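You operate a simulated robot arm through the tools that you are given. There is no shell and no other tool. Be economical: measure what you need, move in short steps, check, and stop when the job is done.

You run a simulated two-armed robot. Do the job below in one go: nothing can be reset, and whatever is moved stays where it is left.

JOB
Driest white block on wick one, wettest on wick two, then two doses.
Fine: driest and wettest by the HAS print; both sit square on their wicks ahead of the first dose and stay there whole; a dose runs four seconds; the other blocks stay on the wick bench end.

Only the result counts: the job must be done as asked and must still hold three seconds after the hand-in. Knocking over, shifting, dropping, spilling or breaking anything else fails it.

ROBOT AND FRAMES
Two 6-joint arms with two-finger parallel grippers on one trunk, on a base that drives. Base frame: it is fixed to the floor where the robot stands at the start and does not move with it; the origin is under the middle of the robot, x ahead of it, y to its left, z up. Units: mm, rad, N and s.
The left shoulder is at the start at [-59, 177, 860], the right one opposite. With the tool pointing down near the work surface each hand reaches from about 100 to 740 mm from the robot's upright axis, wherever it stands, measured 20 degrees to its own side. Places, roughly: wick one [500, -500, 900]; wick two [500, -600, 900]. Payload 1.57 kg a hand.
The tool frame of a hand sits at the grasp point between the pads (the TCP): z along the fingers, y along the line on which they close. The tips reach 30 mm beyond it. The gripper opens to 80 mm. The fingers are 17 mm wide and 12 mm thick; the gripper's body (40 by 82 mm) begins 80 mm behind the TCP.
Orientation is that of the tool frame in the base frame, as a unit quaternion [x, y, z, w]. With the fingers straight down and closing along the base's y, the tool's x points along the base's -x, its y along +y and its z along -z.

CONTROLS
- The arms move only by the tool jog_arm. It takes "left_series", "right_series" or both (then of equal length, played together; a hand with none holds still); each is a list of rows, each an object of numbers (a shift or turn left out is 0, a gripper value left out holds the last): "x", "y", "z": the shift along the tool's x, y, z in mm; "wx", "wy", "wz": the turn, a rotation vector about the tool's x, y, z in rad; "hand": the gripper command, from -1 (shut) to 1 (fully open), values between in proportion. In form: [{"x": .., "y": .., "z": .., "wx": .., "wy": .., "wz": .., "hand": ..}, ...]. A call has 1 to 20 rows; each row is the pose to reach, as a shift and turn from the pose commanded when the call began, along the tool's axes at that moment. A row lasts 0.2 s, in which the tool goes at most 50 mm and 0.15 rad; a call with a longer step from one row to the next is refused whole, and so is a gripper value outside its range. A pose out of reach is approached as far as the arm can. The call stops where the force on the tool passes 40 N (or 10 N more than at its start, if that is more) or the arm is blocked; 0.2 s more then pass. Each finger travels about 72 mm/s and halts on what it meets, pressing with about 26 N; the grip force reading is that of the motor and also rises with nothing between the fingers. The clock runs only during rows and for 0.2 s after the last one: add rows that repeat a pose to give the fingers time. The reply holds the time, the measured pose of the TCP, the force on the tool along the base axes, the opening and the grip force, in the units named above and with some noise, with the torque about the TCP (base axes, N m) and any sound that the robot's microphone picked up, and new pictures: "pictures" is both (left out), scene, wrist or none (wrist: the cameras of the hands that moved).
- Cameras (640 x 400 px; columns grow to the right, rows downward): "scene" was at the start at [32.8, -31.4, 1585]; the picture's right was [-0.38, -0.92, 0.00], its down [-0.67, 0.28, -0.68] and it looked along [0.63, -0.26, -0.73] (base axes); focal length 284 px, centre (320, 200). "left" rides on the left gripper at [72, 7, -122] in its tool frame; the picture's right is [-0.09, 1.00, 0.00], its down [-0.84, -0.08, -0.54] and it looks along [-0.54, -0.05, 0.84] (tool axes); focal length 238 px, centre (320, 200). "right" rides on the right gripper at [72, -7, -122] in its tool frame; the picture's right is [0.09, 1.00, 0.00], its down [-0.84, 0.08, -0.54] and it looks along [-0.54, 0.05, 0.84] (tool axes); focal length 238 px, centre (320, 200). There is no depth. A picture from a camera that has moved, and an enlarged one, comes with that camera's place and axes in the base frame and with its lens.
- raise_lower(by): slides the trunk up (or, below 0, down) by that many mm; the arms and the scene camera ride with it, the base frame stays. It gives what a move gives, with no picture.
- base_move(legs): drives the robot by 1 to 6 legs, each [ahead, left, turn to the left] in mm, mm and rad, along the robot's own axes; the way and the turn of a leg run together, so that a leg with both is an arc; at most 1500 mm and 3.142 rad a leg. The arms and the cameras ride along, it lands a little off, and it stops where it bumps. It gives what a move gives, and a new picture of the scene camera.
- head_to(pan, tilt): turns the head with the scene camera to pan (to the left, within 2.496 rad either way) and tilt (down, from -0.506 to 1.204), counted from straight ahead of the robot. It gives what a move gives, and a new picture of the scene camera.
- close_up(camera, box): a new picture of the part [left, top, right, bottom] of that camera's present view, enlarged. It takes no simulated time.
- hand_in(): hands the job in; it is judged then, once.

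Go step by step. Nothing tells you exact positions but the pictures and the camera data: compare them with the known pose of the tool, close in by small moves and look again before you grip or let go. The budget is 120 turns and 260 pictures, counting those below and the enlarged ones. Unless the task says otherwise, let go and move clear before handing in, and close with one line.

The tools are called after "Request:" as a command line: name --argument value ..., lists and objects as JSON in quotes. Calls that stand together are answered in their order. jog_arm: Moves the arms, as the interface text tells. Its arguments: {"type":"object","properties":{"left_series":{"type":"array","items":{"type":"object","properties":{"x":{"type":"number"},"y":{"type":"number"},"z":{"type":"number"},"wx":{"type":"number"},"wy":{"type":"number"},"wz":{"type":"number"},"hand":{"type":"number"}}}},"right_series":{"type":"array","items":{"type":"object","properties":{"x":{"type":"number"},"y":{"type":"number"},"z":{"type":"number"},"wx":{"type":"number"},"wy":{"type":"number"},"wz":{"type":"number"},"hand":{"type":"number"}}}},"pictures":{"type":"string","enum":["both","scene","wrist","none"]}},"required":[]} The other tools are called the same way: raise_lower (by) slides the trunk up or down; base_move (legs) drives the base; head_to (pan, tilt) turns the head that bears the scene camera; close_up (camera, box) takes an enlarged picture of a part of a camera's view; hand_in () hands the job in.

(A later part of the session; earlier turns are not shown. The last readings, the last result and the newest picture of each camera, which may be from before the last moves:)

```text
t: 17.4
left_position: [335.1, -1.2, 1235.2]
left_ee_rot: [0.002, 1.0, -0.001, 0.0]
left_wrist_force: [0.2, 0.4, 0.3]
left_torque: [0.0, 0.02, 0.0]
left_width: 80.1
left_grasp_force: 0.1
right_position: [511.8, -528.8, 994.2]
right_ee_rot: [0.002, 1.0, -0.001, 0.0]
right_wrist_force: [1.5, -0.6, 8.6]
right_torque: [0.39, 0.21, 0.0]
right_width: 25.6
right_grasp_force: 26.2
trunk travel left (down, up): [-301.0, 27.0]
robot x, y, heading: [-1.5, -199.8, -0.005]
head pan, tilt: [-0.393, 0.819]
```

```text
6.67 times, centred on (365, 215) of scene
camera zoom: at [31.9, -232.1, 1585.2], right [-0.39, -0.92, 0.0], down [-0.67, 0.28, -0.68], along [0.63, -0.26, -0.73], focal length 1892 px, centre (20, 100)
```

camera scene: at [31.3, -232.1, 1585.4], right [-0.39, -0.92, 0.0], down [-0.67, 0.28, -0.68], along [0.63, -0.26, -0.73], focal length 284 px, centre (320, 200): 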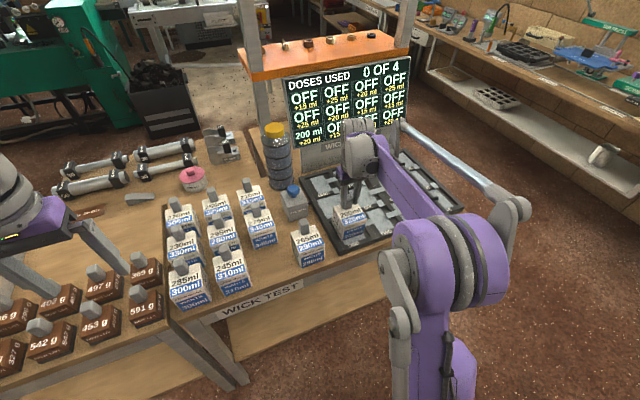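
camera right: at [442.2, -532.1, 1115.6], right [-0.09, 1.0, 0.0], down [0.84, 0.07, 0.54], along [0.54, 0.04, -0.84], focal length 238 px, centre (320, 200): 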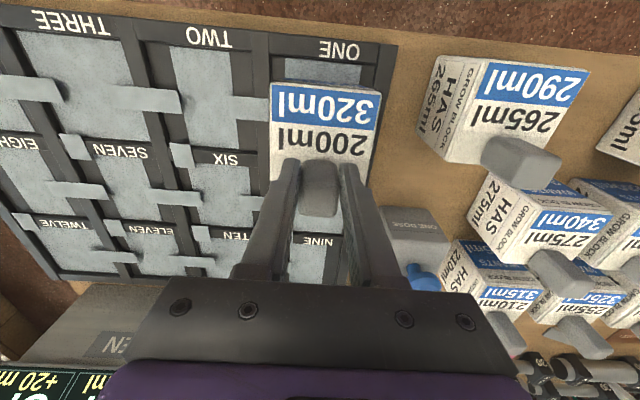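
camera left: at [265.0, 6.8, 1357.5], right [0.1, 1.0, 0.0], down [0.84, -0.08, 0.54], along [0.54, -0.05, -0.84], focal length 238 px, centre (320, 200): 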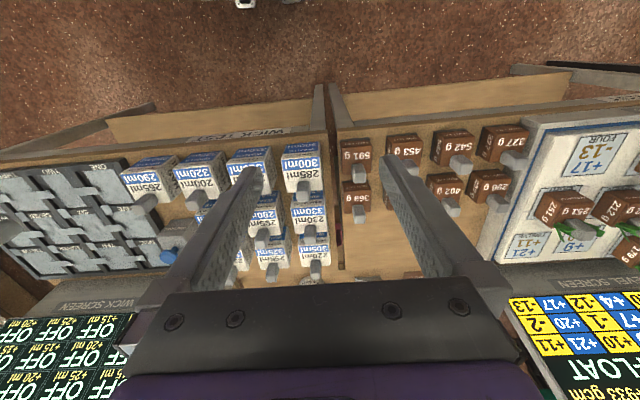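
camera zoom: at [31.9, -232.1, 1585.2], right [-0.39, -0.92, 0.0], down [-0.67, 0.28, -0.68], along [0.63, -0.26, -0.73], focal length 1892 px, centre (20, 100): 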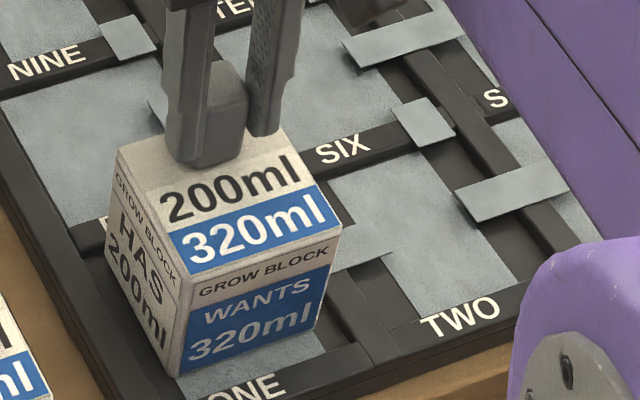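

The block sits inside the cell on wick one, clear of the bars. I'll release gently and rise.

Request:
jog_arm --right_series '[{"hand": -0.2}, {"hand": 0.1}, {"hand": 0.3}, {"hand": 0.3}, {"z": -20}, {"z": -45}, {"z": -80}, {"z": -120}, {"z": -150}, {"z": -150}]' --pictures "both"

Request:
close_up --camera "scene" --box '[280, 60, 440, 250]'

Request:
close_up --camera "right" --box '[180, 30, 400, 180]'

```text
t: 19.6
left_position: [335.0, -1.2, 1236.2]
left_ee_rot: [0.002, 1.0, 0.0, 0.0]
left_wrist_force: [-0.7, 0.3, -0.7]
left_torque: [0.01, 0.0, 0.0]
left_width: 80.1
left_grasp_force: 0.0
right_position: [511.8, -525.1, 1143.6]
right_ee_rot: [0.002, 1.0, 0.0, 0.0]
right_wrist_force: [0.0, 0.1, 0.1]
right_torque: [-0.03, -0.03, 0.01]
right_width: 51.9
right_grasp_force: 0.1
trunk travel left (down, up): [-301.0, 27.0]
robot x, y, heading: [2.5, -198.7, -0.006]
head pan, tilt: [-0.393, 0.819]
camera scene: at [32.3, -232.4, 1585.0], right [-0.39, -0.92, 0.0], down [-0.67, 0.28, -0.68], along [0.63, -0.26, -0.73], focal length 284 px, centre (320, 200)
camera right: at [439.2, -530.9, 1265.7], right [-0.09, 1.0, 0.0], down [0.84, 0.07, 0.54], along [0.54, 0.05, -0.84], focal length 238 px, centre (320, 200)
```

scene: 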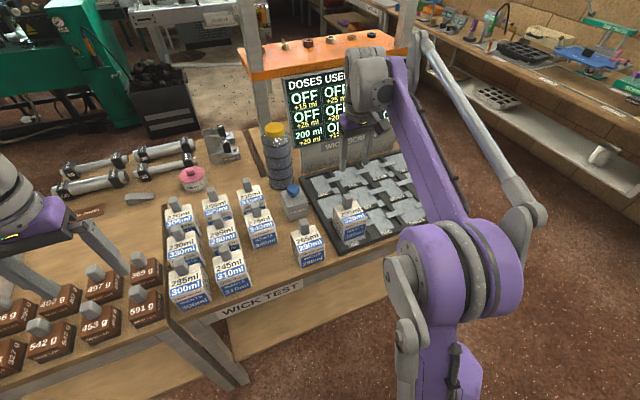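
right: 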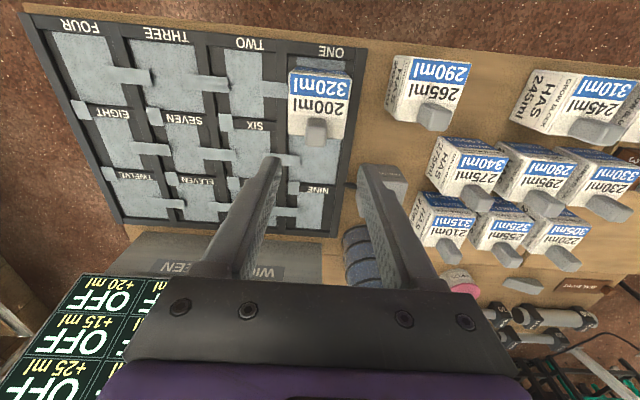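

```text
2.11 times, centred on (360, 155) of scene
camera zoom: at [32.3, -232.4, 1585.0], right [-0.39, -0.92, 0.0], down [-0.67, 0.28, -0.68], along [0.63, -0.26, -0.73], focal length 598 px, centre (236, 295)
```

zoom: 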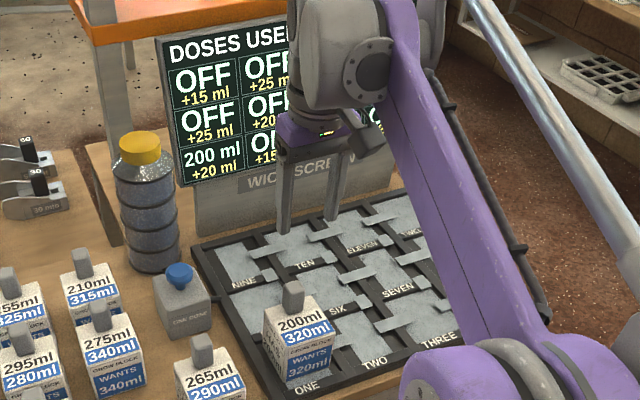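

```text
2.67 times, centred on (290, 105) of right
camera zoom: at [439.2, -530.9, 1265.7], right [-0.09, 1.0, 0.0], down [0.84, 0.07, 0.54], along [0.54, 0.05, -0.84], focal length 636 px, centre (400, 453)
```

zoom: 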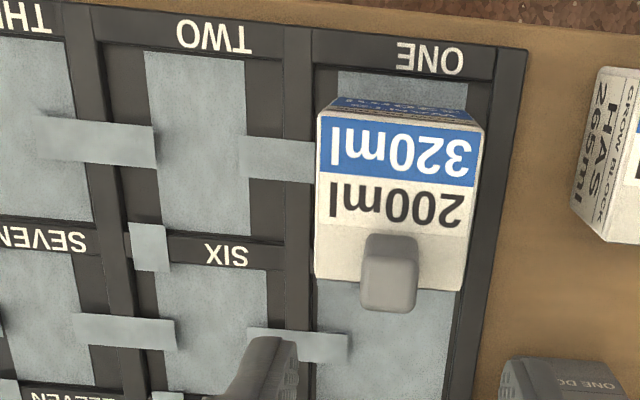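

The 200 block sits on wick one and the screen shows it. Now I'll hover the right hand over the 295 block.

Request:
jog_arm --right_series '[{"x": 0, "y": 45, "z": -10}, {"x": -5, "y": 90, "z": -10}, {"x": -15, "y": 135, "z": -10}, {"x": -25, "y": 180, "z": -10}, {"x": -35, "y": 225, "z": -10}, {"x": -45, "y": 270, "z": -10}, {"x": -55, "y": 310, "z": -10}, {"x": -66, "y": 353, "z": 0}, {"x": -66, "y": 353, "z": 30}, {"x": -66, "y": 353, "z": 60}, {"x": -66, "y": 353, "z": 60}]' --pictures "both"

Request:
close_up --camera "right" --box '[250, 50, 390, 220]'

Request:
close_up --camera "scene" --box '[300, 140, 470, 260]'

```text
t: 21.9
left_position: [335.4, -2.2, 1236.3]
left_ee_rot: [0.001, 1.0, 0.0, 0.001]
left_wrist_force: [-0.6, 1.1, -0.3]
left_torque: [-0.02, -0.03, -0.01]
left_width: 80.2
left_grasp_force: 0.0
right_position: [580.4, -176.5, 1083.4]
right_ee_rot: [0.002, 1.0, -0.001, 0.001]
right_wrist_force: [0.2, 0.1, 0.7]
right_torque: [0.03, -0.05, -0.01]
right_width: 52.0
right_grasp_force: 0.1
trunk travel left (down, up): [-301.0, 27.0]
robot x, y, heading: [-1.9, -201.4, 0.0]
head pan, tilt: [-0.393, 0.819]
camera scene: at [32.3, -232.3, 1585.1], right [-0.39, -0.92, 0.0], down [-0.67, 0.28, -0.68], along [0.63, -0.26, -0.73], focal length 284 px, centre (320, 200)
camera right: at [508.3, -182.4, 1204.4], right [-0.09, 1.0, 0.0], down [0.84, 0.07, 0.54], along [0.54, 0.05, -0.84], focal length 238 px, centre (320, 200)
```

scene: 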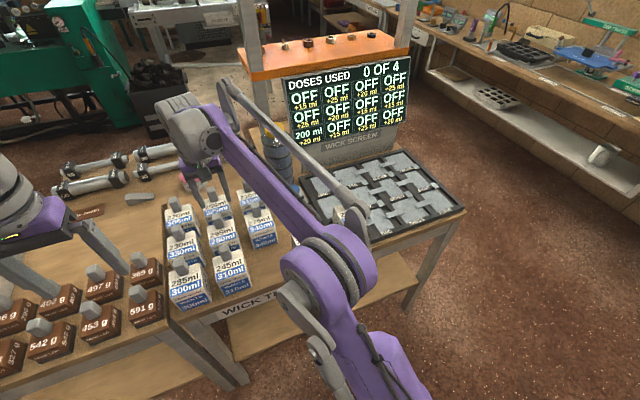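
right: 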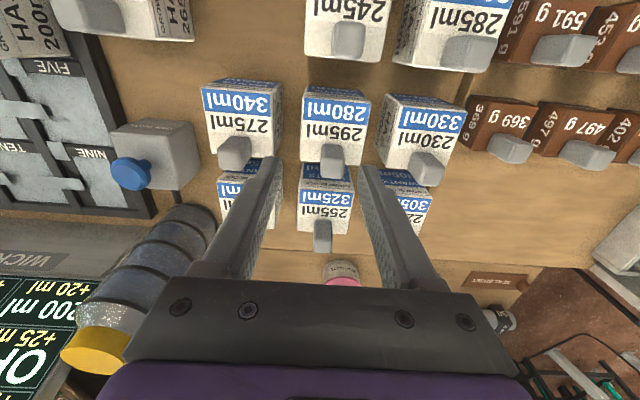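

```text
2.35 times, centred on (320, 135) of right
camera zoom: at [508.3, -182.4, 1204.4], right [-0.09, 1.0, 0.0], down [0.84, 0.07, 0.54], along [0.54, 0.05, -0.84], focal length 561 px, centre (320, 353)
```

zoom: 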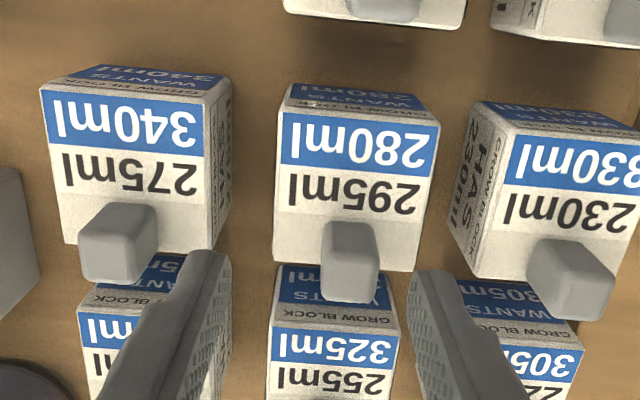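

```text
3.33 times, centred on (385, 200) of scene
camera zoom: at [32.3, -232.3, 1585.1], right [-0.39, -0.92, 0.0], down [-0.67, 0.28, -0.68], along [0.63, -0.26, -0.73], focal length 946 px, centre (103, 200)
```

zoom: 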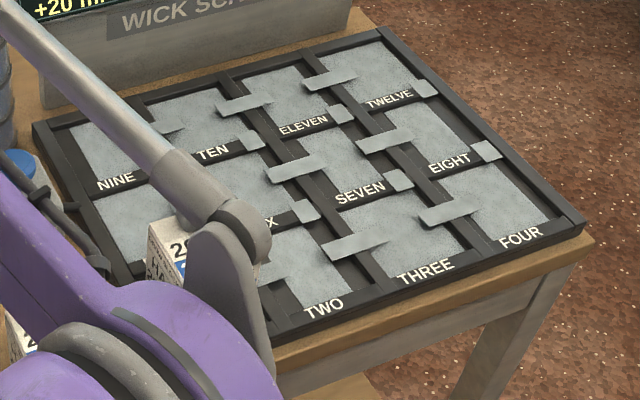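

The knob of the 295 appears slightly further on, about (604, -162). I'll shift and come closer to check.

Request:
jog_arm --right_series '[{"x": -12, "y": 7, "z": 10}, {"x": -22, "y": 13, "z": 25}, {"x": -22, "y": 13, "z": 40}, {"x": -22, "y": 13, "z": 40}]' --pictures "wrist"

Request:
close_up --camera "right" --box '[250, 50, 390, 220]'

```text
t: 22.9
left_position: [335.5, -2.0, 1235.9]
left_ee_rot: [0.001, 1.0, 0.0, 0.0]
left_wrist_force: [1.0, 0.3, -0.1]
left_torque: [-0.02, 0.0, -0.01]
left_width: 80.0
left_grasp_force: 0.0
right_position: [602.7, -164.0, 1041.0]
right_ee_rot: [0.003, 1.0, 0.0, 0.0]
right_wrist_force: [-0.1, -0.1, -0.3]
right_torque: [0.02, -0.01, 0.02]
right_width: 51.9
right_grasp_force: 0.0
trunk travel left (down, up): [-301.0, 27.0]
robot x, y, heading: [1.6, -202.5, -0.004]
head pan, tilt: [-0.393, 0.819]
camera right: at [530.3, -169.3, 1163.6], right [-0.09, 1.0, 0.0], down [0.84, 0.07, 0.54], along [0.54, 0.04, -0.84], focal length 238 px, centre (320, 200)
```

right: 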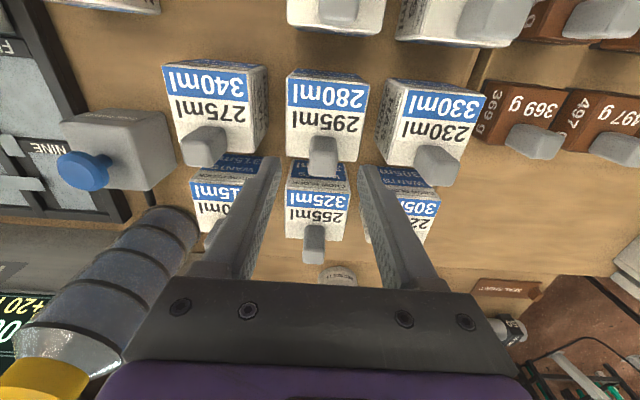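

```text
2.35 times, centred on (320, 135) of right
camera zoom: at [530.3, -169.3, 1163.6], right [-0.09, 1.0, 0.0], down [0.84, 0.07, 0.54], along [0.54, 0.04, -0.84], focal length 561 px, centre (320, 353)
```

zoom: 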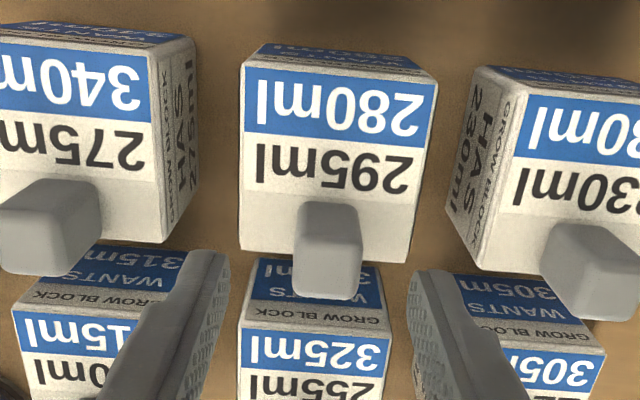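

The knob's apparent size suggests its top sits lower and further on than I assumed. I'll shift forward, come down and check again while still straddling it loosely.

Request:
jog_arm --right_series '[{"x": -8, "y": 4, "z": 15}, {"x": -8, "y": 4, "z": 35}, {"x": -8, "y": 4, "z": 45}, {"x": -8, "y": 4, "z": 45}]' --pictures "wrist"

Request:
close_up --camera "right" --box '[250, 80, 390, 250]'

```text
t: 23.9
left_position: [336.0, -2.3, 1235.6]
left_ee_rot: [0.001, 1.0, 0.0, 0.0]
left_wrist_force: [0.1, 0.5, 0.5]
left_torque: [-0.04, 0.03, 0.03]
left_width: 79.9
left_grasp_force: 0.0
right_position: [608.2, -158.7, 997.7]
right_ee_rot: [0.002, 1.0, -0.001, 0.0]
right_wrist_force: [0.2, -0.2, 0.1]
right_torque: [0.01, -0.03, 0.02]
right_width: 52.1
right_grasp_force: 0.1
trunk travel left (down, up): [-301.0, 27.0]
robot x, y, heading: [-3.7, -203.5, -0.004]
head pan, tilt: [-0.393, 0.819]
camera right: at [536.5, -164.7, 1119.6], right [-0.09, 1.0, 0.0], down [0.84, 0.07, 0.54], along [0.54, 0.05, -0.84], focal length 238 px, centre (320, 200)
```

right: 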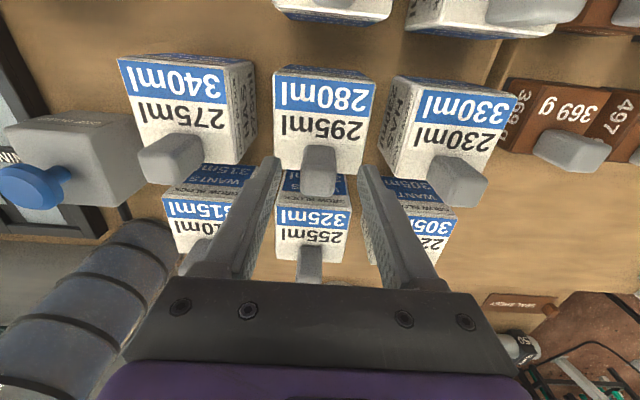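

```text
2.35 times, centred on (320, 165) of right
camera zoom: at [536.5, -164.7, 1119.6], right [-0.09, 1.0, 0.0], down [0.84, 0.07, 0.54], along [0.54, 0.05, -0.84], focal length 561 px, centre (320, 282)
```

zoom: 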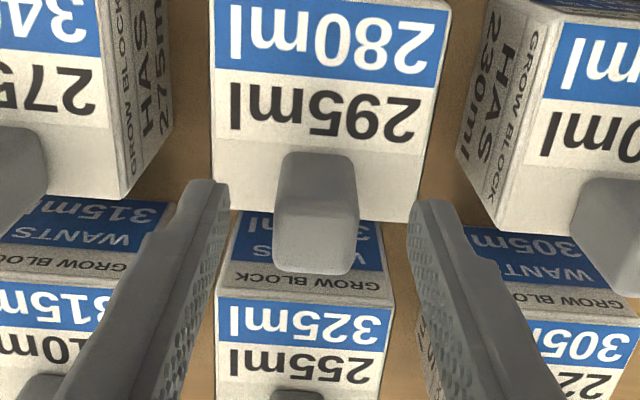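

The knob top is at about z 968, x 619. I'll move 10 mm forward and down 34 mm for a full grip.

Request:
jog_arm --right_series '[{"x": -10}, {"x": -10, "z": 12}, {"x": -10, "z": 24}, {"x": -10, "z": 31}, {"x": -10, "z": 31}]' --pictures "wrist"

Request:
close_up --camera "right" --box '[250, 80, 390, 250]'

```text
t: 25.1
left_position: [334.6, -1.4, 1236.4]
left_ee_rot: [0.002, 1.0, 0.0, 0.001]
left_wrist_force: [-0.4, 0.6, -0.2]
left_torque: [-0.02, 0.01, 0.0]
left_width: 80.1
left_grasp_force: 0.1
right_position: [617.6, -158.4, 966.2]
right_ee_rot: [0.003, 1.0, -0.001, 0.0]
right_wrist_force: [0.0, -1.2, -0.1]
right_torque: [0.04, 0.0, 0.0]
right_width: 52.3
right_grasp_force: 0.1
trunk travel left (down, up): [-301.0, 27.0]
robot x, y, heading: [-0.2, -201.7, -0.007]
head pan, tilt: [-0.393, 0.819]
camera right: at [546.9, -164.4, 1087.9], right [-0.09, 1.0, 0.0], down [0.84, 0.07, 0.54], along [0.54, 0.05, -0.84], focal length 238 px, centre (320, 200)
```

right: 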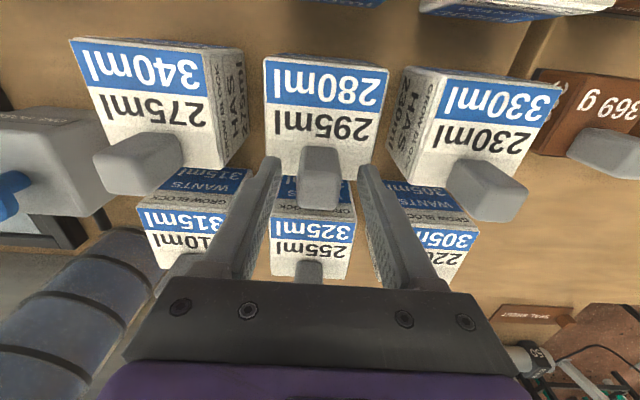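

```text
2.35 times, centred on (320, 165) of right
camera zoom: at [546.9, -164.4, 1087.9], right [-0.09, 1.0, 0.0], down [0.84, 0.07, 0.54], along [0.54, 0.05, -0.84], focal length 561 px, centre (320, 282)
```

zoom: 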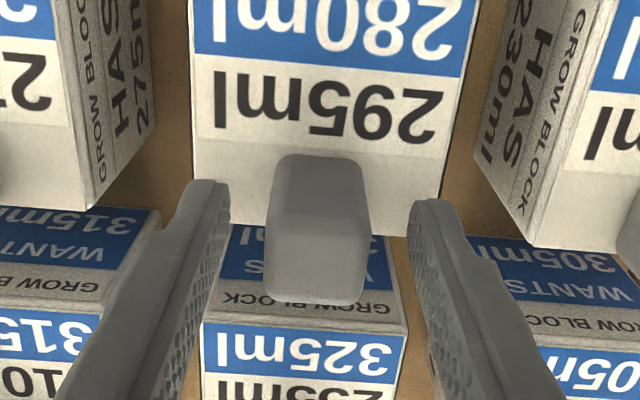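

Aligned. I'll close the grip and lift straight up, well above all the knobs.

Request:
jog_arm --right_series '[{"z": 1, "hand": -0.2}, {"z": 1, "hand": -1}, {"z": 1, "hand": -1}, {"z": 1, "hand": -1}, {"z": -10}, {"z": -35}, {"z": -70}, {"z": -110}, {"z": -150}, {"z": -180}, {"z": -180}]' --pictures "both"

Request:
close_up --camera "right" --box '[230, 50, 410, 250]'

```text
t: 27.6
left_position: [336.1, -2.7, 1236.3]
left_ee_rot: [0.002, 1.0, 0.0, 0.0]
left_wrist_force: [0.4, 0.2, 0.1]
left_torque: [0.04, 0.02, -0.01]
left_width: 80.3
left_grasp_force: 0.0
right_position: [593.0, -165.7, 1124.5]
right_ee_rot: [0.002, 1.0, -0.001, 0.0]
right_wrist_force: [-0.1, 0.1, -3.7]
right_torque: [0.0, -0.1, -0.03]
right_width: 25.8
right_grasp_force: 25.5
right hand out of reach, approached as far as the arm can: row 9, 10, 11
trunk travel left (down, up): [-301.0, 27.0]
robot x, y, heading: [0.8, -198.4, -0.003]
head pan, tilt: [-0.393, 0.819]
camera scene: at [33.6, -232.1, 1585.0], right [-0.39, -0.92, 0.0], down [-0.67, 0.28, -0.68], along [0.63, -0.26, -0.73], focal length 284 px, centre (320, 200)
camera right: at [521.1, -171.3, 1245.8], right [-0.09, 1.0, 0.0], down [0.84, 0.07, 0.54], along [0.54, 0.04, -0.84], focal length 238 px, centre (320, 200)
```

scene: 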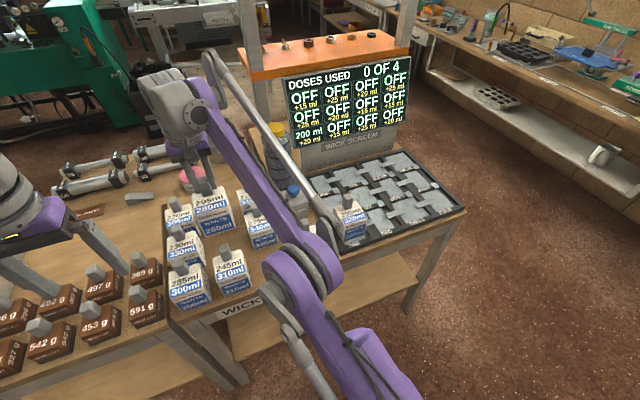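
right: 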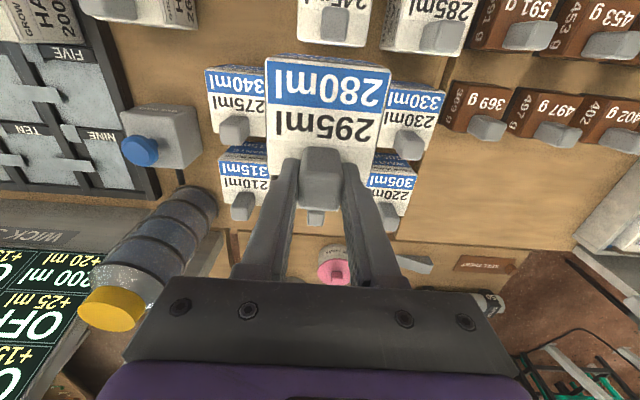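

```text
2.00 times, centred on (320, 150) of right
camera zoom: at [521.1, -171.3, 1245.8], right [-0.09, 1.0, 0.0], down [0.84, 0.07, 0.54], along [0.54, 0.04, -0.84], focal length 477 px, centre (320, 300)
```

zoom: 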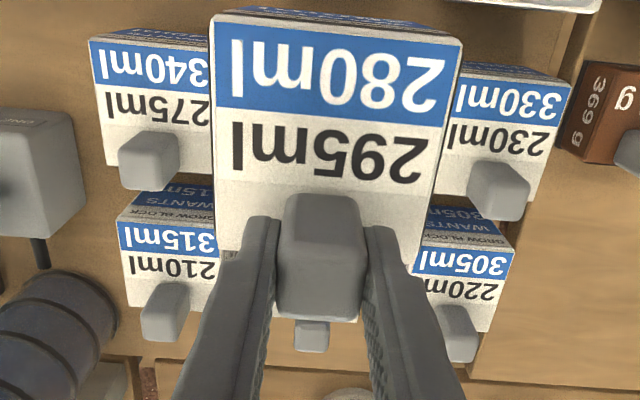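

The 295 block is held firmly and clear at 1124. I'll carry it over to wick two at this height.

Request:
jog_arm --right_series '[{"x": 30}, {"x": 60, "y": -20}, {"x": 75, "y": -60}, {"x": 75, "y": -105}, {"x": 75, "y": -150}, {"x": 75, "y": -195}, {"x": 75, "y": -240}, {"x": 75, "y": -285}, {"x": 75, "y": -330}, {"x": 75, "y": -370}, {"x": 75, "y": -370}]' --pictures "both"

Request:
close_up --camera "right" --box '[60, 20, 400, 230]'

```text
t: 29.9
left_position: [335.3, -0.1, 1235.8]
left_ee_rot: [0.002, 1.0, 0.0, 0.0]
left_wrist_force: [0.6, -0.1, 0.8]
left_torque: [-0.01, -0.01, 0.0]
left_width: 80.2
left_grasp_force: 0.0
right_position: [517.6, -533.2, 1124.3]
right_ee_rot: [0.003, 1.0, -0.002, 0.001]
right_wrist_force: [0.3, -0.4, -4.6]
right_torque: [0.0, -0.09, -0.02]
right_width: 25.8
right_grasp_force: 26.2
trunk travel left (down, up): [-301.0, 27.0]
robot x, y, heading: [-1.0, -196.6, 0.001]
head pan, tilt: [-0.393, 0.819]
camera scene: at [32.4, -231.7, 1585.0], right [-0.39, -0.92, 0.0], down [-0.67, 0.28, -0.68], along [0.63, -0.26, -0.73], focal length 284 px, centre (320, 200)
camera right: at [445.3, -538.4, 1245.8], right [-0.09, 1.0, 0.0], down [0.84, 0.08, 0.54], along [0.54, 0.04, -0.84], focal length 238 px, centre (320, 200)
```

scene: 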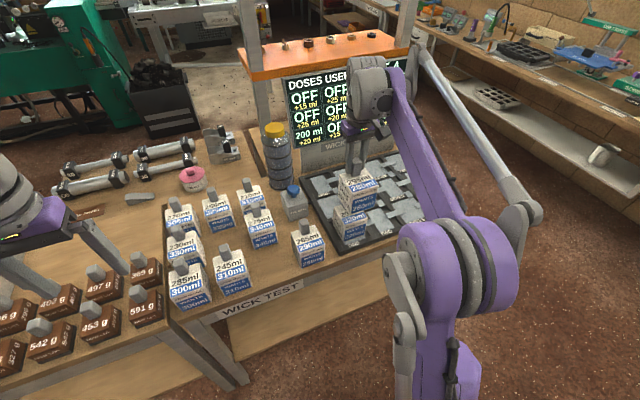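
right: 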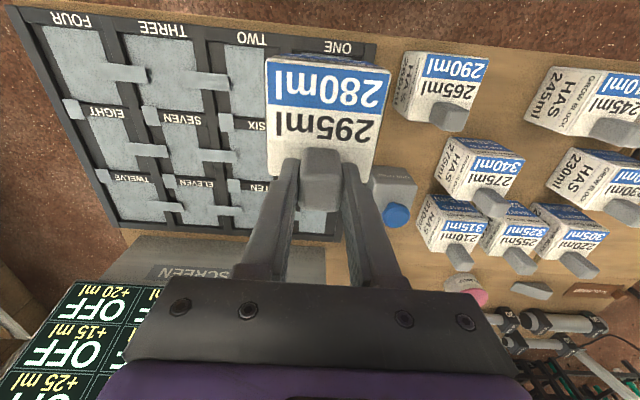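

```text
1.88 times, centred on (230, 125) of right
camera zoom: at [445.3, -538.4, 1245.8], right [-0.09, 1.0, 0.0], down [0.84, 0.08, 0.54], along [0.54, 0.04, -0.84], focal length 449 px, centre (489, 341)
```

zoom: 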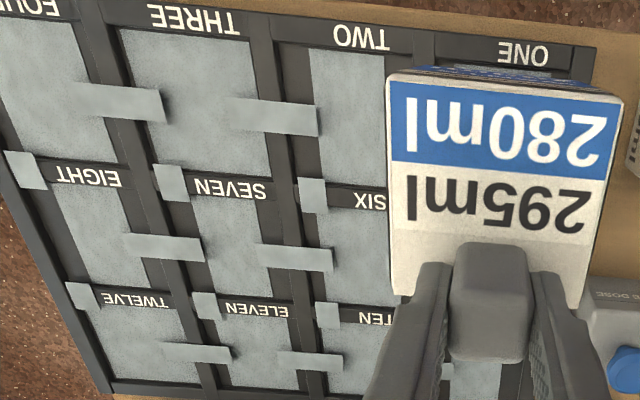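

Next I'll go the remaining way to above wick two.

Request:
jog_arm --right_series '[{"x": -5, "y": -40}, {"x": -9, "y": -80}, {"x": -9, "y": -106}, {"x": -9, "y": -106, "z": 30}, {"x": -9, "y": -106, "z": 60}, {"x": -9, "y": -106, "z": 60}]' --pictures "both"

Request:
close_up --camera "right" --box '[220, 20, 430, 220]'

Request:
close_up --camera "scene" --box '[330, 130, 450, 250]'

```text
t: 31.4
left_position: [336.4, -1.7, 1235.3]
left_ee_rot: [0.002, 1.0, 0.001, 0.0]
left_wrist_force: [0.8, -0.6, -0.7]
left_torque: [-0.07, -0.03, 0.04]
left_width: 79.9
left_grasp_force: 0.1
right_position: [524.6, -643.4, 1064.6]
right_ee_rot: [0.003, 1.0, -0.001, 0.0]
right_wrist_force: [-0.1, -0.2, -3.6]
right_torque: [-0.03, -0.09, 0.02]
right_width: 25.8
right_grasp_force: 25.8
trunk travel left (down, up): [-301.0, 27.0]
robot x, y, heading: [-2.6, -202.6, -0.002]
head pan, tilt: [-0.393, 0.819]
camera scene: at [32.5, -232.5, 1585.0], right [-0.39, -0.92, 0.0], down [-0.67, 0.28, -0.68], along [0.63, -0.26, -0.73], focal length 284 px, centre (320, 200)
camera right: at [452.3, -648.8, 1187.0], right [-0.09, 1.0, 0.0], down [0.84, 0.07, 0.54], along [0.54, 0.05, -0.84], focal length 238 px, centre (320, 200)
```

scene: 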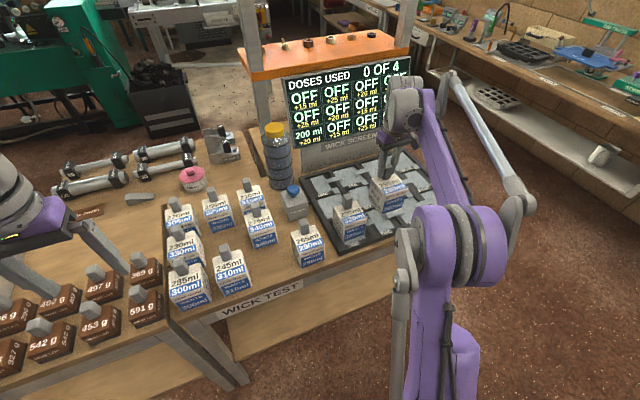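
right: 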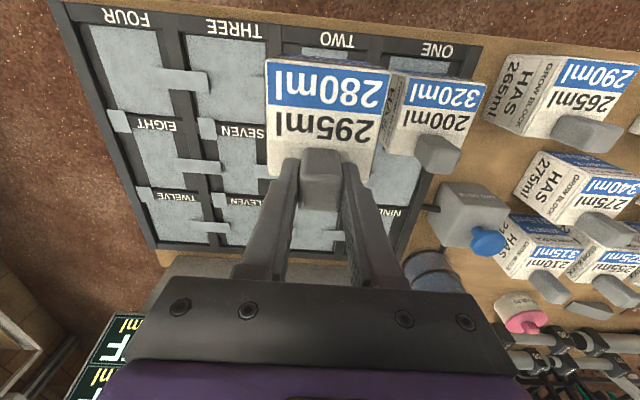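

```text
2.00 times, centred on (325, 120) of right
camera zoom: at [452.3, -648.8, 1187.0], right [-0.09, 1.0, 0.0], down [0.84, 0.07, 0.54], along [0.54, 0.05, -0.84], focal length 477 px, centre (310, 360)
```

zoom: 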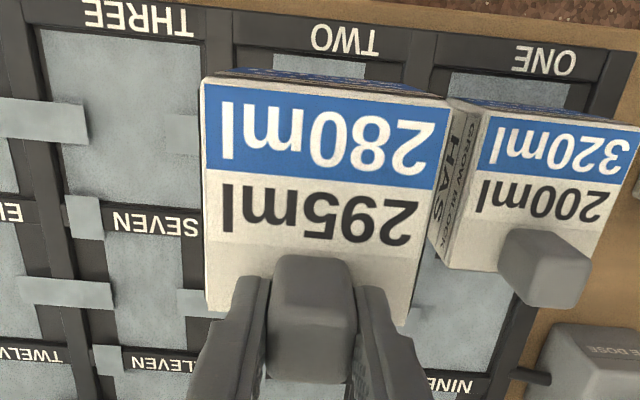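

```text
3.33 times, centred on (390, 190) of scene
camera zoom: at [32.5, -232.5, 1585.0], right [-0.39, -0.92, 0.0], down [-0.67, 0.28, -0.68], along [0.63, -0.26, -0.73], focal length 946 px, centre (87, 233)
```

zoom: 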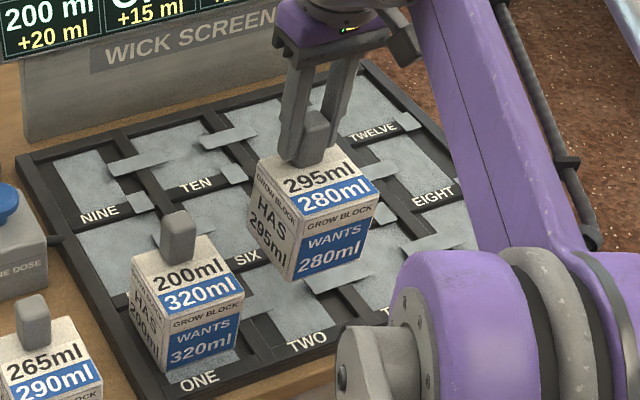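

It is centred over wick two, whose centre is about y -643. I'll descend to just above contact.

Request:
jog_arm --right_series '[{"x": -2, "z": 25}, {"x": -2, "z": 50}, {"x": -2, "z": 70}, {"x": -2, "z": 82}, {"x": -2, "z": 82}]' --pictures "both"

Request:
close_up --camera "right" --box '[220, 20, 430, 220]'

Request:
close_up --camera "scene" --box '[330, 150, 430, 250]'

```text
t: 32.5
left_position: [334.4, -1.8, 1235.8]
left_ee_rot: [0.002, 1.0, 0.0, -0.001]
left_wrist_force: [-0.2, 0.2, -0.2]
left_torque: [-0.04, 0.01, 0.01]
left_width: 80.0
left_grasp_force: 0.0
right_position: [525.8, -641.4, 983.8]
right_ee_rot: [0.002, 1.0, 0.0, 0.0]
right_wrist_force: [0.0, 0.0, -3.6]
right_torque: [-0.03, -0.1, -0.02]
right_width: 25.7
right_grasp_force: 25.8
trunk travel left (down, up): [-301.0, 27.0]
robot x, y, heading: [0.2, -205.2, -0.006]
head pan, tilt: [-0.393, 0.819]
camera scene: at [32.5, -232.5, 1585.0], right [-0.39, -0.92, 0.0], down [-0.67, 0.28, -0.68], along [0.63, -0.26, -0.73], focal length 284 px, centre (320, 200)
camera right: at [454.1, -647.4, 1105.6], right [-0.09, 1.0, 0.0], down [0.84, 0.07, 0.54], along [0.54, 0.05, -0.84], focal length 238 px, centre (320, 200)
```

scene: 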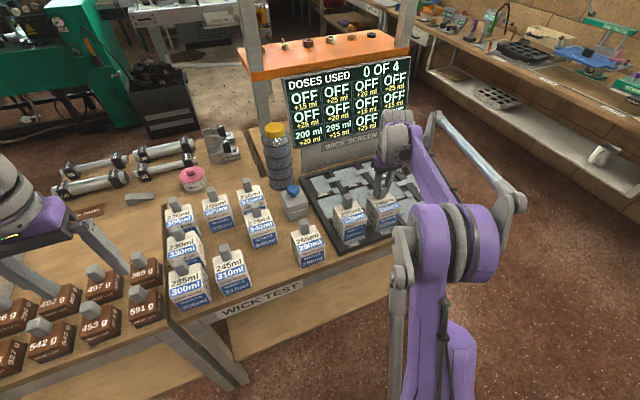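
right: 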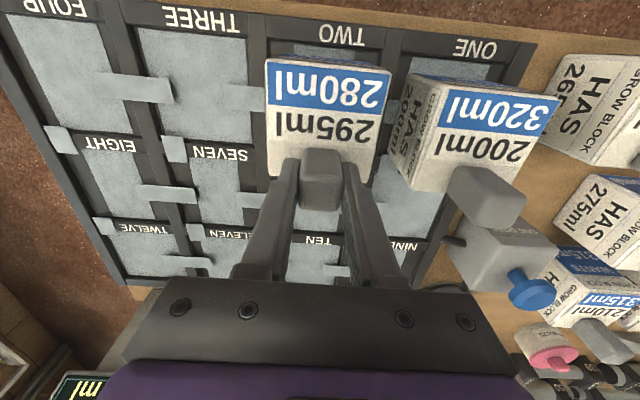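

```text
2.00 times, centred on (325, 120) of right
camera zoom: at [454.1, -647.4, 1105.6], right [-0.09, 1.0, 0.0], down [0.84, 0.07, 0.54], along [0.54, 0.05, -0.84], focal length 477 px, centre (310, 360)
```

zoom: 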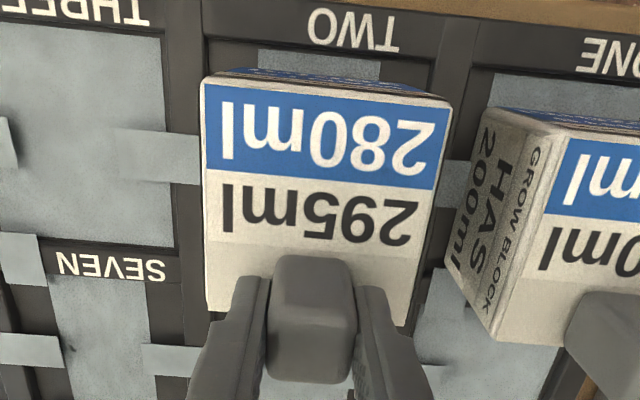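

```text
4.00 times, centred on (380, 200) of scene
camera zoom: at [32.5, -232.5, 1585.0], right [-0.39, -0.92, 0.0], down [-0.67, 0.28, -0.68], along [0.63, -0.26, -0.73], focal length 1135 px, centre (80, 200)
```

zoom: 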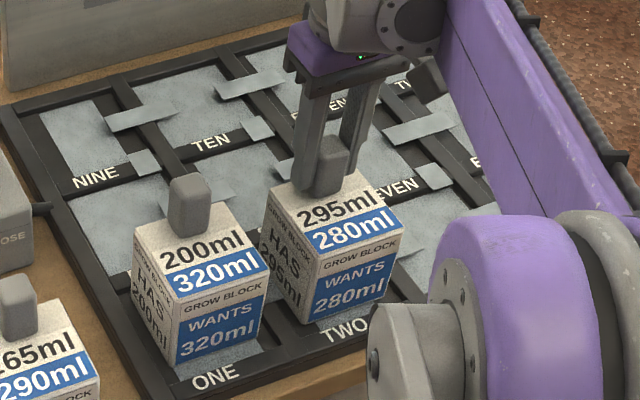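

Request:
jog_arm --right_series '[{"z": 3, "y": -1.5}, {"z": 6, "y": -1.5}, {"z": 8, "y": -1.5}, {"z": 10, "y": -1.5}, {"z": 10, "y": -1.5}]' --pictures "none"

```text
t: 33.8
left_position: [332.8, -0.3, 1236.7]
left_ee_rot: [0.002, 1.0, -0.001, 0.001]
left_wrist_force: [-1.2, 0.0, 0.8]
left_torque: [-0.03, -0.02, 0.01]
left_width: 80.1
left_grasp_force: 0.0
right_position: [525.0, -642.8, 975.0]
right_ee_rot: [0.003, 1.0, -0.002, 0.001]
right_wrist_force: [2.3, 0.0, 28.5]
right_torque: [0.52, 0.05, -0.03]
right_width: 25.9
right_grasp_force: 26.0
trunk travel left (down, up): [-301.0, 27.0]
robot x, y, heading: [-0.9, -201.7, -0.003]
head pan, tilt: [-0.393, 0.819]
```

Contact is made. I'll ease the press, release, rise and check.

Request:
jog_arm --right_series '[{"z": -1.5}, {"z": -1.5}, {"z": -1.5, "hand": -0.2}, {"z": -1.5, "hand": 0.1}, {"z": -1.5, "hand": 0.3}, {"z": -1.5, "hand": 0.3}, {"z": -20}, {"z": -45}, {"z": -80}, {"z": -120}, {"z": -150}, {"z": -150}]' --pictures "both"

Request:
close_up --camera "scene" --box '[330, 150, 430, 250]'

Request:
close_up --camera "right" --box '[240, 30, 520, 230]'

Request:
close_up --camera "scene" --box '[270, 50, 430, 160]'

```text
t: 36.4
left_position: [334.8, -2.9, 1235.2]
left_ee_rot: [0.002, 1.0, 0.001, 0.0]
left_wrist_force: [0.5, 0.1, 0.2]
left_torque: [-0.01, 0.0, 0.01]
left_width: 80.2
left_grasp_force: 0.1
right_position: [526.0, -642.8, 1122.6]
right_ee_rot: [0.002, 1.0, -0.001, 0.0]
right_wrist_force: [0.5, -0.1, -0.3]
right_torque: [0.01, 0.03, 0.0]
right_width: 52.0
right_grasp_force: 0.1
trunk travel left (down, up): [-301.0, 27.0]
robot x, y, heading: [3.0, -201.7, -0.005]
head pan, tilt: [-0.393, 0.819]
camera scene: at [32.3, -232.4, 1585.0], right [-0.39, -0.92, 0.0], down [-0.67, 0.28, -0.68], along [0.63, -0.26, -0.73], focal length 284 px, centre (320, 200)
camera right: at [453.8, -648.3, 1244.7], right [-0.09, 1.0, 0.0], down [0.84, 0.07, 0.54], along [0.54, 0.05, -0.84], focal length 238 px, centre (320, 200)
```

scene: 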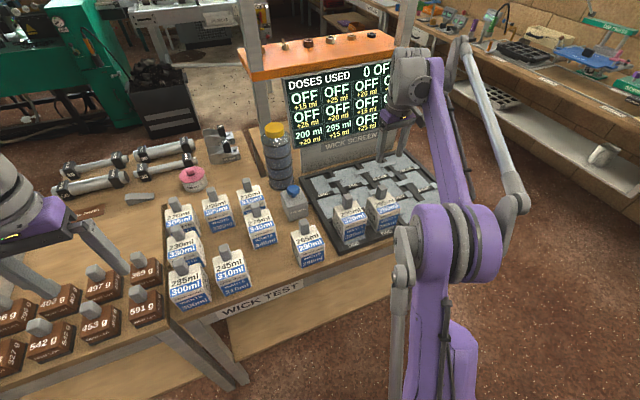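
right: 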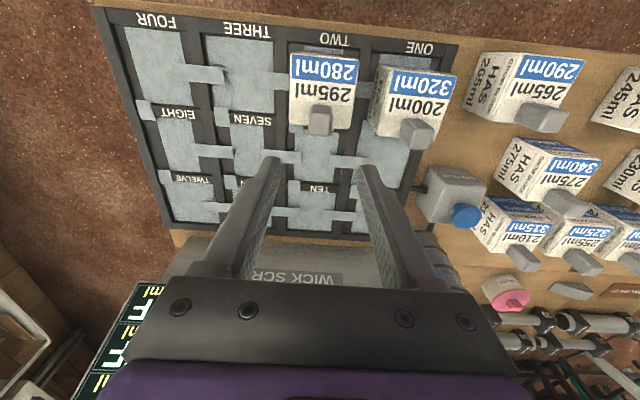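

```text
4.00 times, centred on (380, 200) of scene
camera zoom: at [32.3, -232.4, 1585.0], right [-0.39, -0.92, 0.0], down [-0.67, 0.28, -0.68], along [0.63, -0.26, -0.73], focal length 1135 px, centre (80, 200)
```

zoom: 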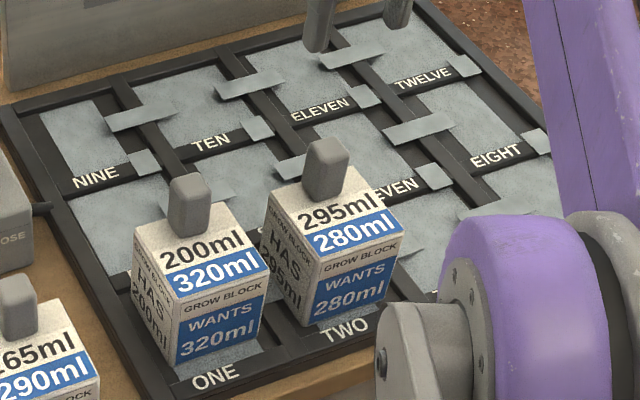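

```text
2.00 times, centred on (380, 130) of right
camera zoom: at [453.8, -648.3, 1244.7], right [-0.09, 1.0, 0.0], down [0.84, 0.07, 0.54], along [0.54, 0.05, -0.84], focal length 477 px, centre (200, 340)
```

zoom: 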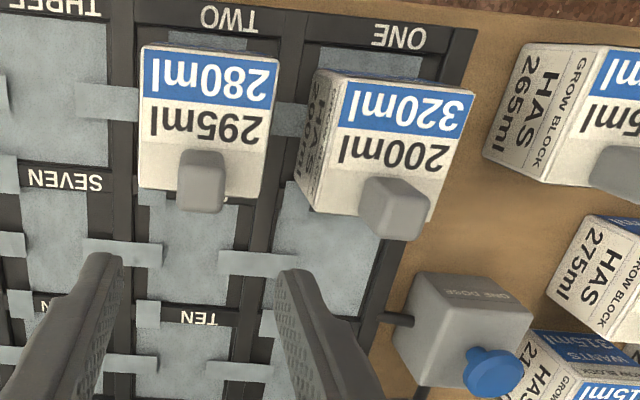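

```text
3.64 times, centred on (350, 105) of scene
camera zoom: at [32.3, -232.4, 1585.0], right [-0.39, -0.92, 0.0], down [-0.67, 0.28, -0.68], along [0.63, -0.26, -0.73], focal length 1032 px, centre (211, 546)
```

zoom: 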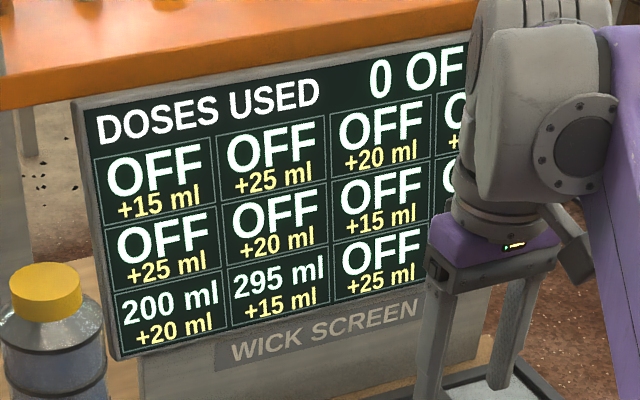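

Both blocks sit on their wicks and the screen reads 200 ml and 295 ml with 0 doses used. Next is the dose button, near (640, -405, top about 963): I'll close the fingers and hover over it.

Request:
jog_arm --right_series '[{"x": -10, "y": 40, "hand": -1}, {"x": -25, "y": 82}, {"x": -40, "y": 124}, {"x": -55, "y": 166}, {"x": -70, "y": 205}, {"x": -85, "y": 236}, {"x": -90, "y": 236, "z": 30}, {"x": -95, "y": 236, "z": 60}, {"x": -95, "y": 236, "z": 60}]' --pictures "both"

Request:
close_up --camera "right" --box '[240, 60, 400, 220]'

```text
t: 38.4
left_position: [334.8, -1.4, 1236.0]
left_ee_rot: [0.002, 1.0, 0.0, 0.0]
left_wrist_force: [0.1, -0.3, 0.7]
left_torque: [0.0, 0.02, 0.01]
left_width: 80.2
left_grasp_force: 0.1
right_position: [623.1, -407.9, 1059.2]
right_ee_rot: [0.003, 1.0, -0.001, 0.0]
right_wrist_force: [-0.7, 0.0, -0.2]
right_torque: [-0.01, -0.01, 0.01]
right_width: 0.3
right_grasp_force: 20.9
trunk travel left (down, up): [-301.0, 27.0]
robot x, y, heading: [1.7, -200.4, -0.004]
head pan, tilt: [-0.393, 0.819]
camera scene: at [32.1, -232.3, 1585.1], right [-0.39, -0.92, 0.0], down [-0.67, 0.28, -0.68], along [0.63, -0.26, -0.73], focal length 284 px, centre (320, 200)
camera right: at [550.3, -413.0, 1182.0], right [-0.09, 1.0, 0.0], down [0.84, 0.07, 0.54], along [0.54, 0.05, -0.84], focal length 238 px, centre (320, 200)
```

scene: 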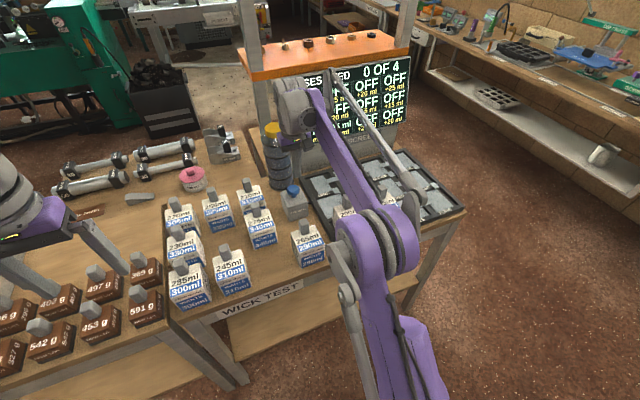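
right: 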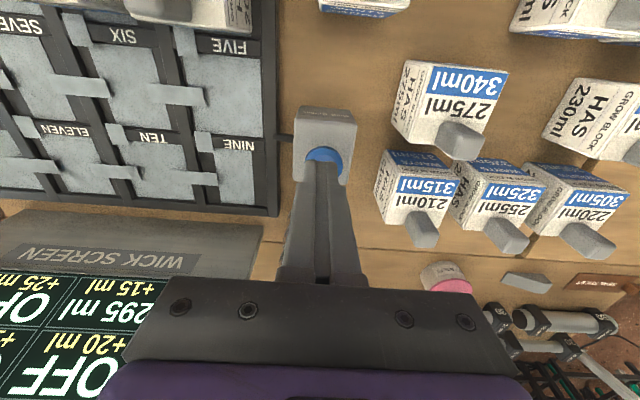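

```text
2.50 times, centred on (320, 140) of right
camera zoom: at [550.3, -413.0, 1182.0], right [-0.09, 1.0, 0.0], down [0.84, 0.07, 0.54], along [0.54, 0.05, -0.84], focal length 596 px, centre (320, 350)
```

zoom: 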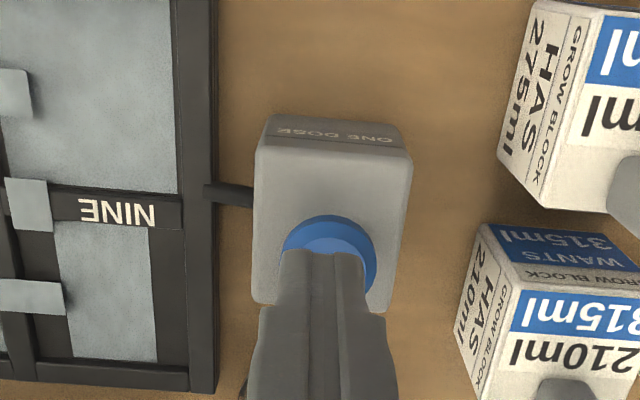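

The button is slightly further on, about (651, -400). I'll move over it and come closer.

Request:
jog_arm --right_series '[{"x": -14, "y": 4}, {"x": -28, "y": 8}, {"x": -28, "y": 8, "z": 25}, {"x": -28, "y": 8, "z": 45}, {"x": -28, "y": 8, "z": 45}]' --pictures "both"

Request:
close_up --camera "right" --box '[240, 80, 400, 240]'

Request:
close_up --camera "scene" --box '[250, 90, 370, 230]'

```text
t: 39.5
left_position: [334.8, -2.0, 1235.9]
left_ee_rot: [0.003, 1.0, 0.0, 0.001]
left_wrist_force: [0.3, 0.2, 0.0]
left_torque: [-0.03, -0.01, -0.01]
left_width: 80.0
left_grasp_force: 0.2
right_position: [648.4, -399.9, 1016.4]
right_ee_rot: [0.002, 1.0, -0.001, 0.0]
right_wrist_force: [-0.6, -0.7, 0.5]
right_torque: [-0.02, -0.01, -0.01]
right_width: 0.0
right_grasp_force: 20.9
trunk travel left (down, up): [-301.0, 27.0]
robot x, y, heading: [-0.9, -197.4, -0.001]
head pan, tilt: [-0.393, 0.819]
camera scene: at [32.2, -232.3, 1585.0], right [-0.39, -0.92, 0.0], down [-0.67, 0.28, -0.68], along [0.63, -0.26, -0.73], focal length 284 px, centre (320, 200)
camera right: at [577.9, -405.1, 1138.2], right [-0.09, 1.0, 0.0], down [0.84, 0.07, 0.54], along [0.54, 0.05, -0.84], focal length 238 px, centre (320, 200)
```

scene: 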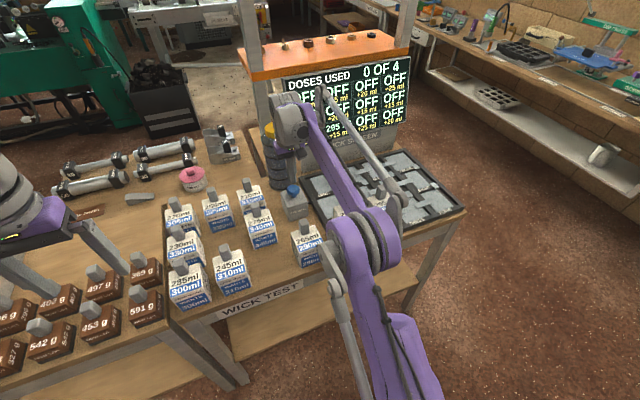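
right: 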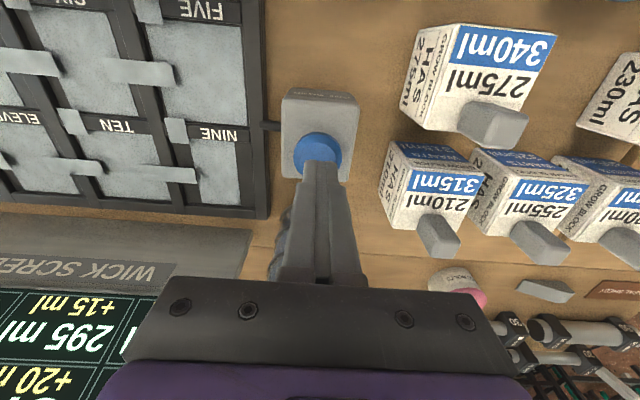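

```text
2.50 times, centred on (320, 160) of right
camera zoom: at [577.9, -405.1, 1138.2], right [-0.09, 1.0, 0.0], down [0.84, 0.07, 0.54], along [0.54, 0.05, -0.84], focal length 596 px, centre (320, 300)
```

zoom: 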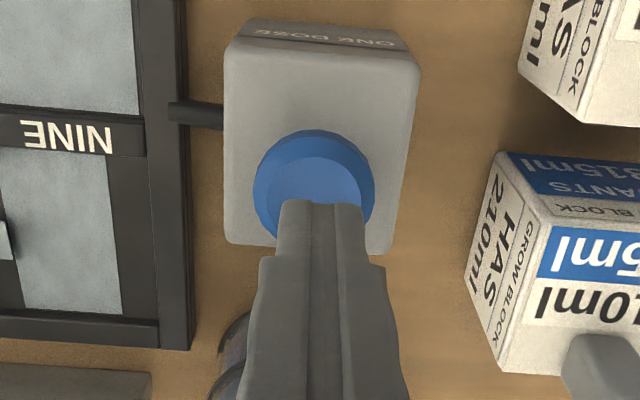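

```text
2.86 times, centred on (310, 160) of scene
camera zoom: at [32.2, -232.3, 1585.0], right [-0.39, -0.92, 0.0], down [-0.67, 0.28, -0.68], along [0.63, -0.26, -0.73], focal length 811 px, centre (349, 314)
```

zoom: 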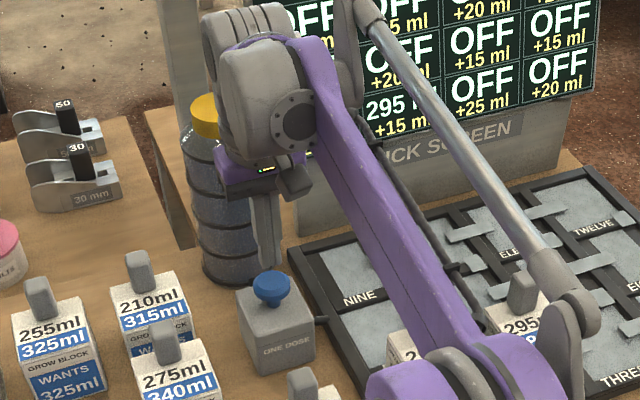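

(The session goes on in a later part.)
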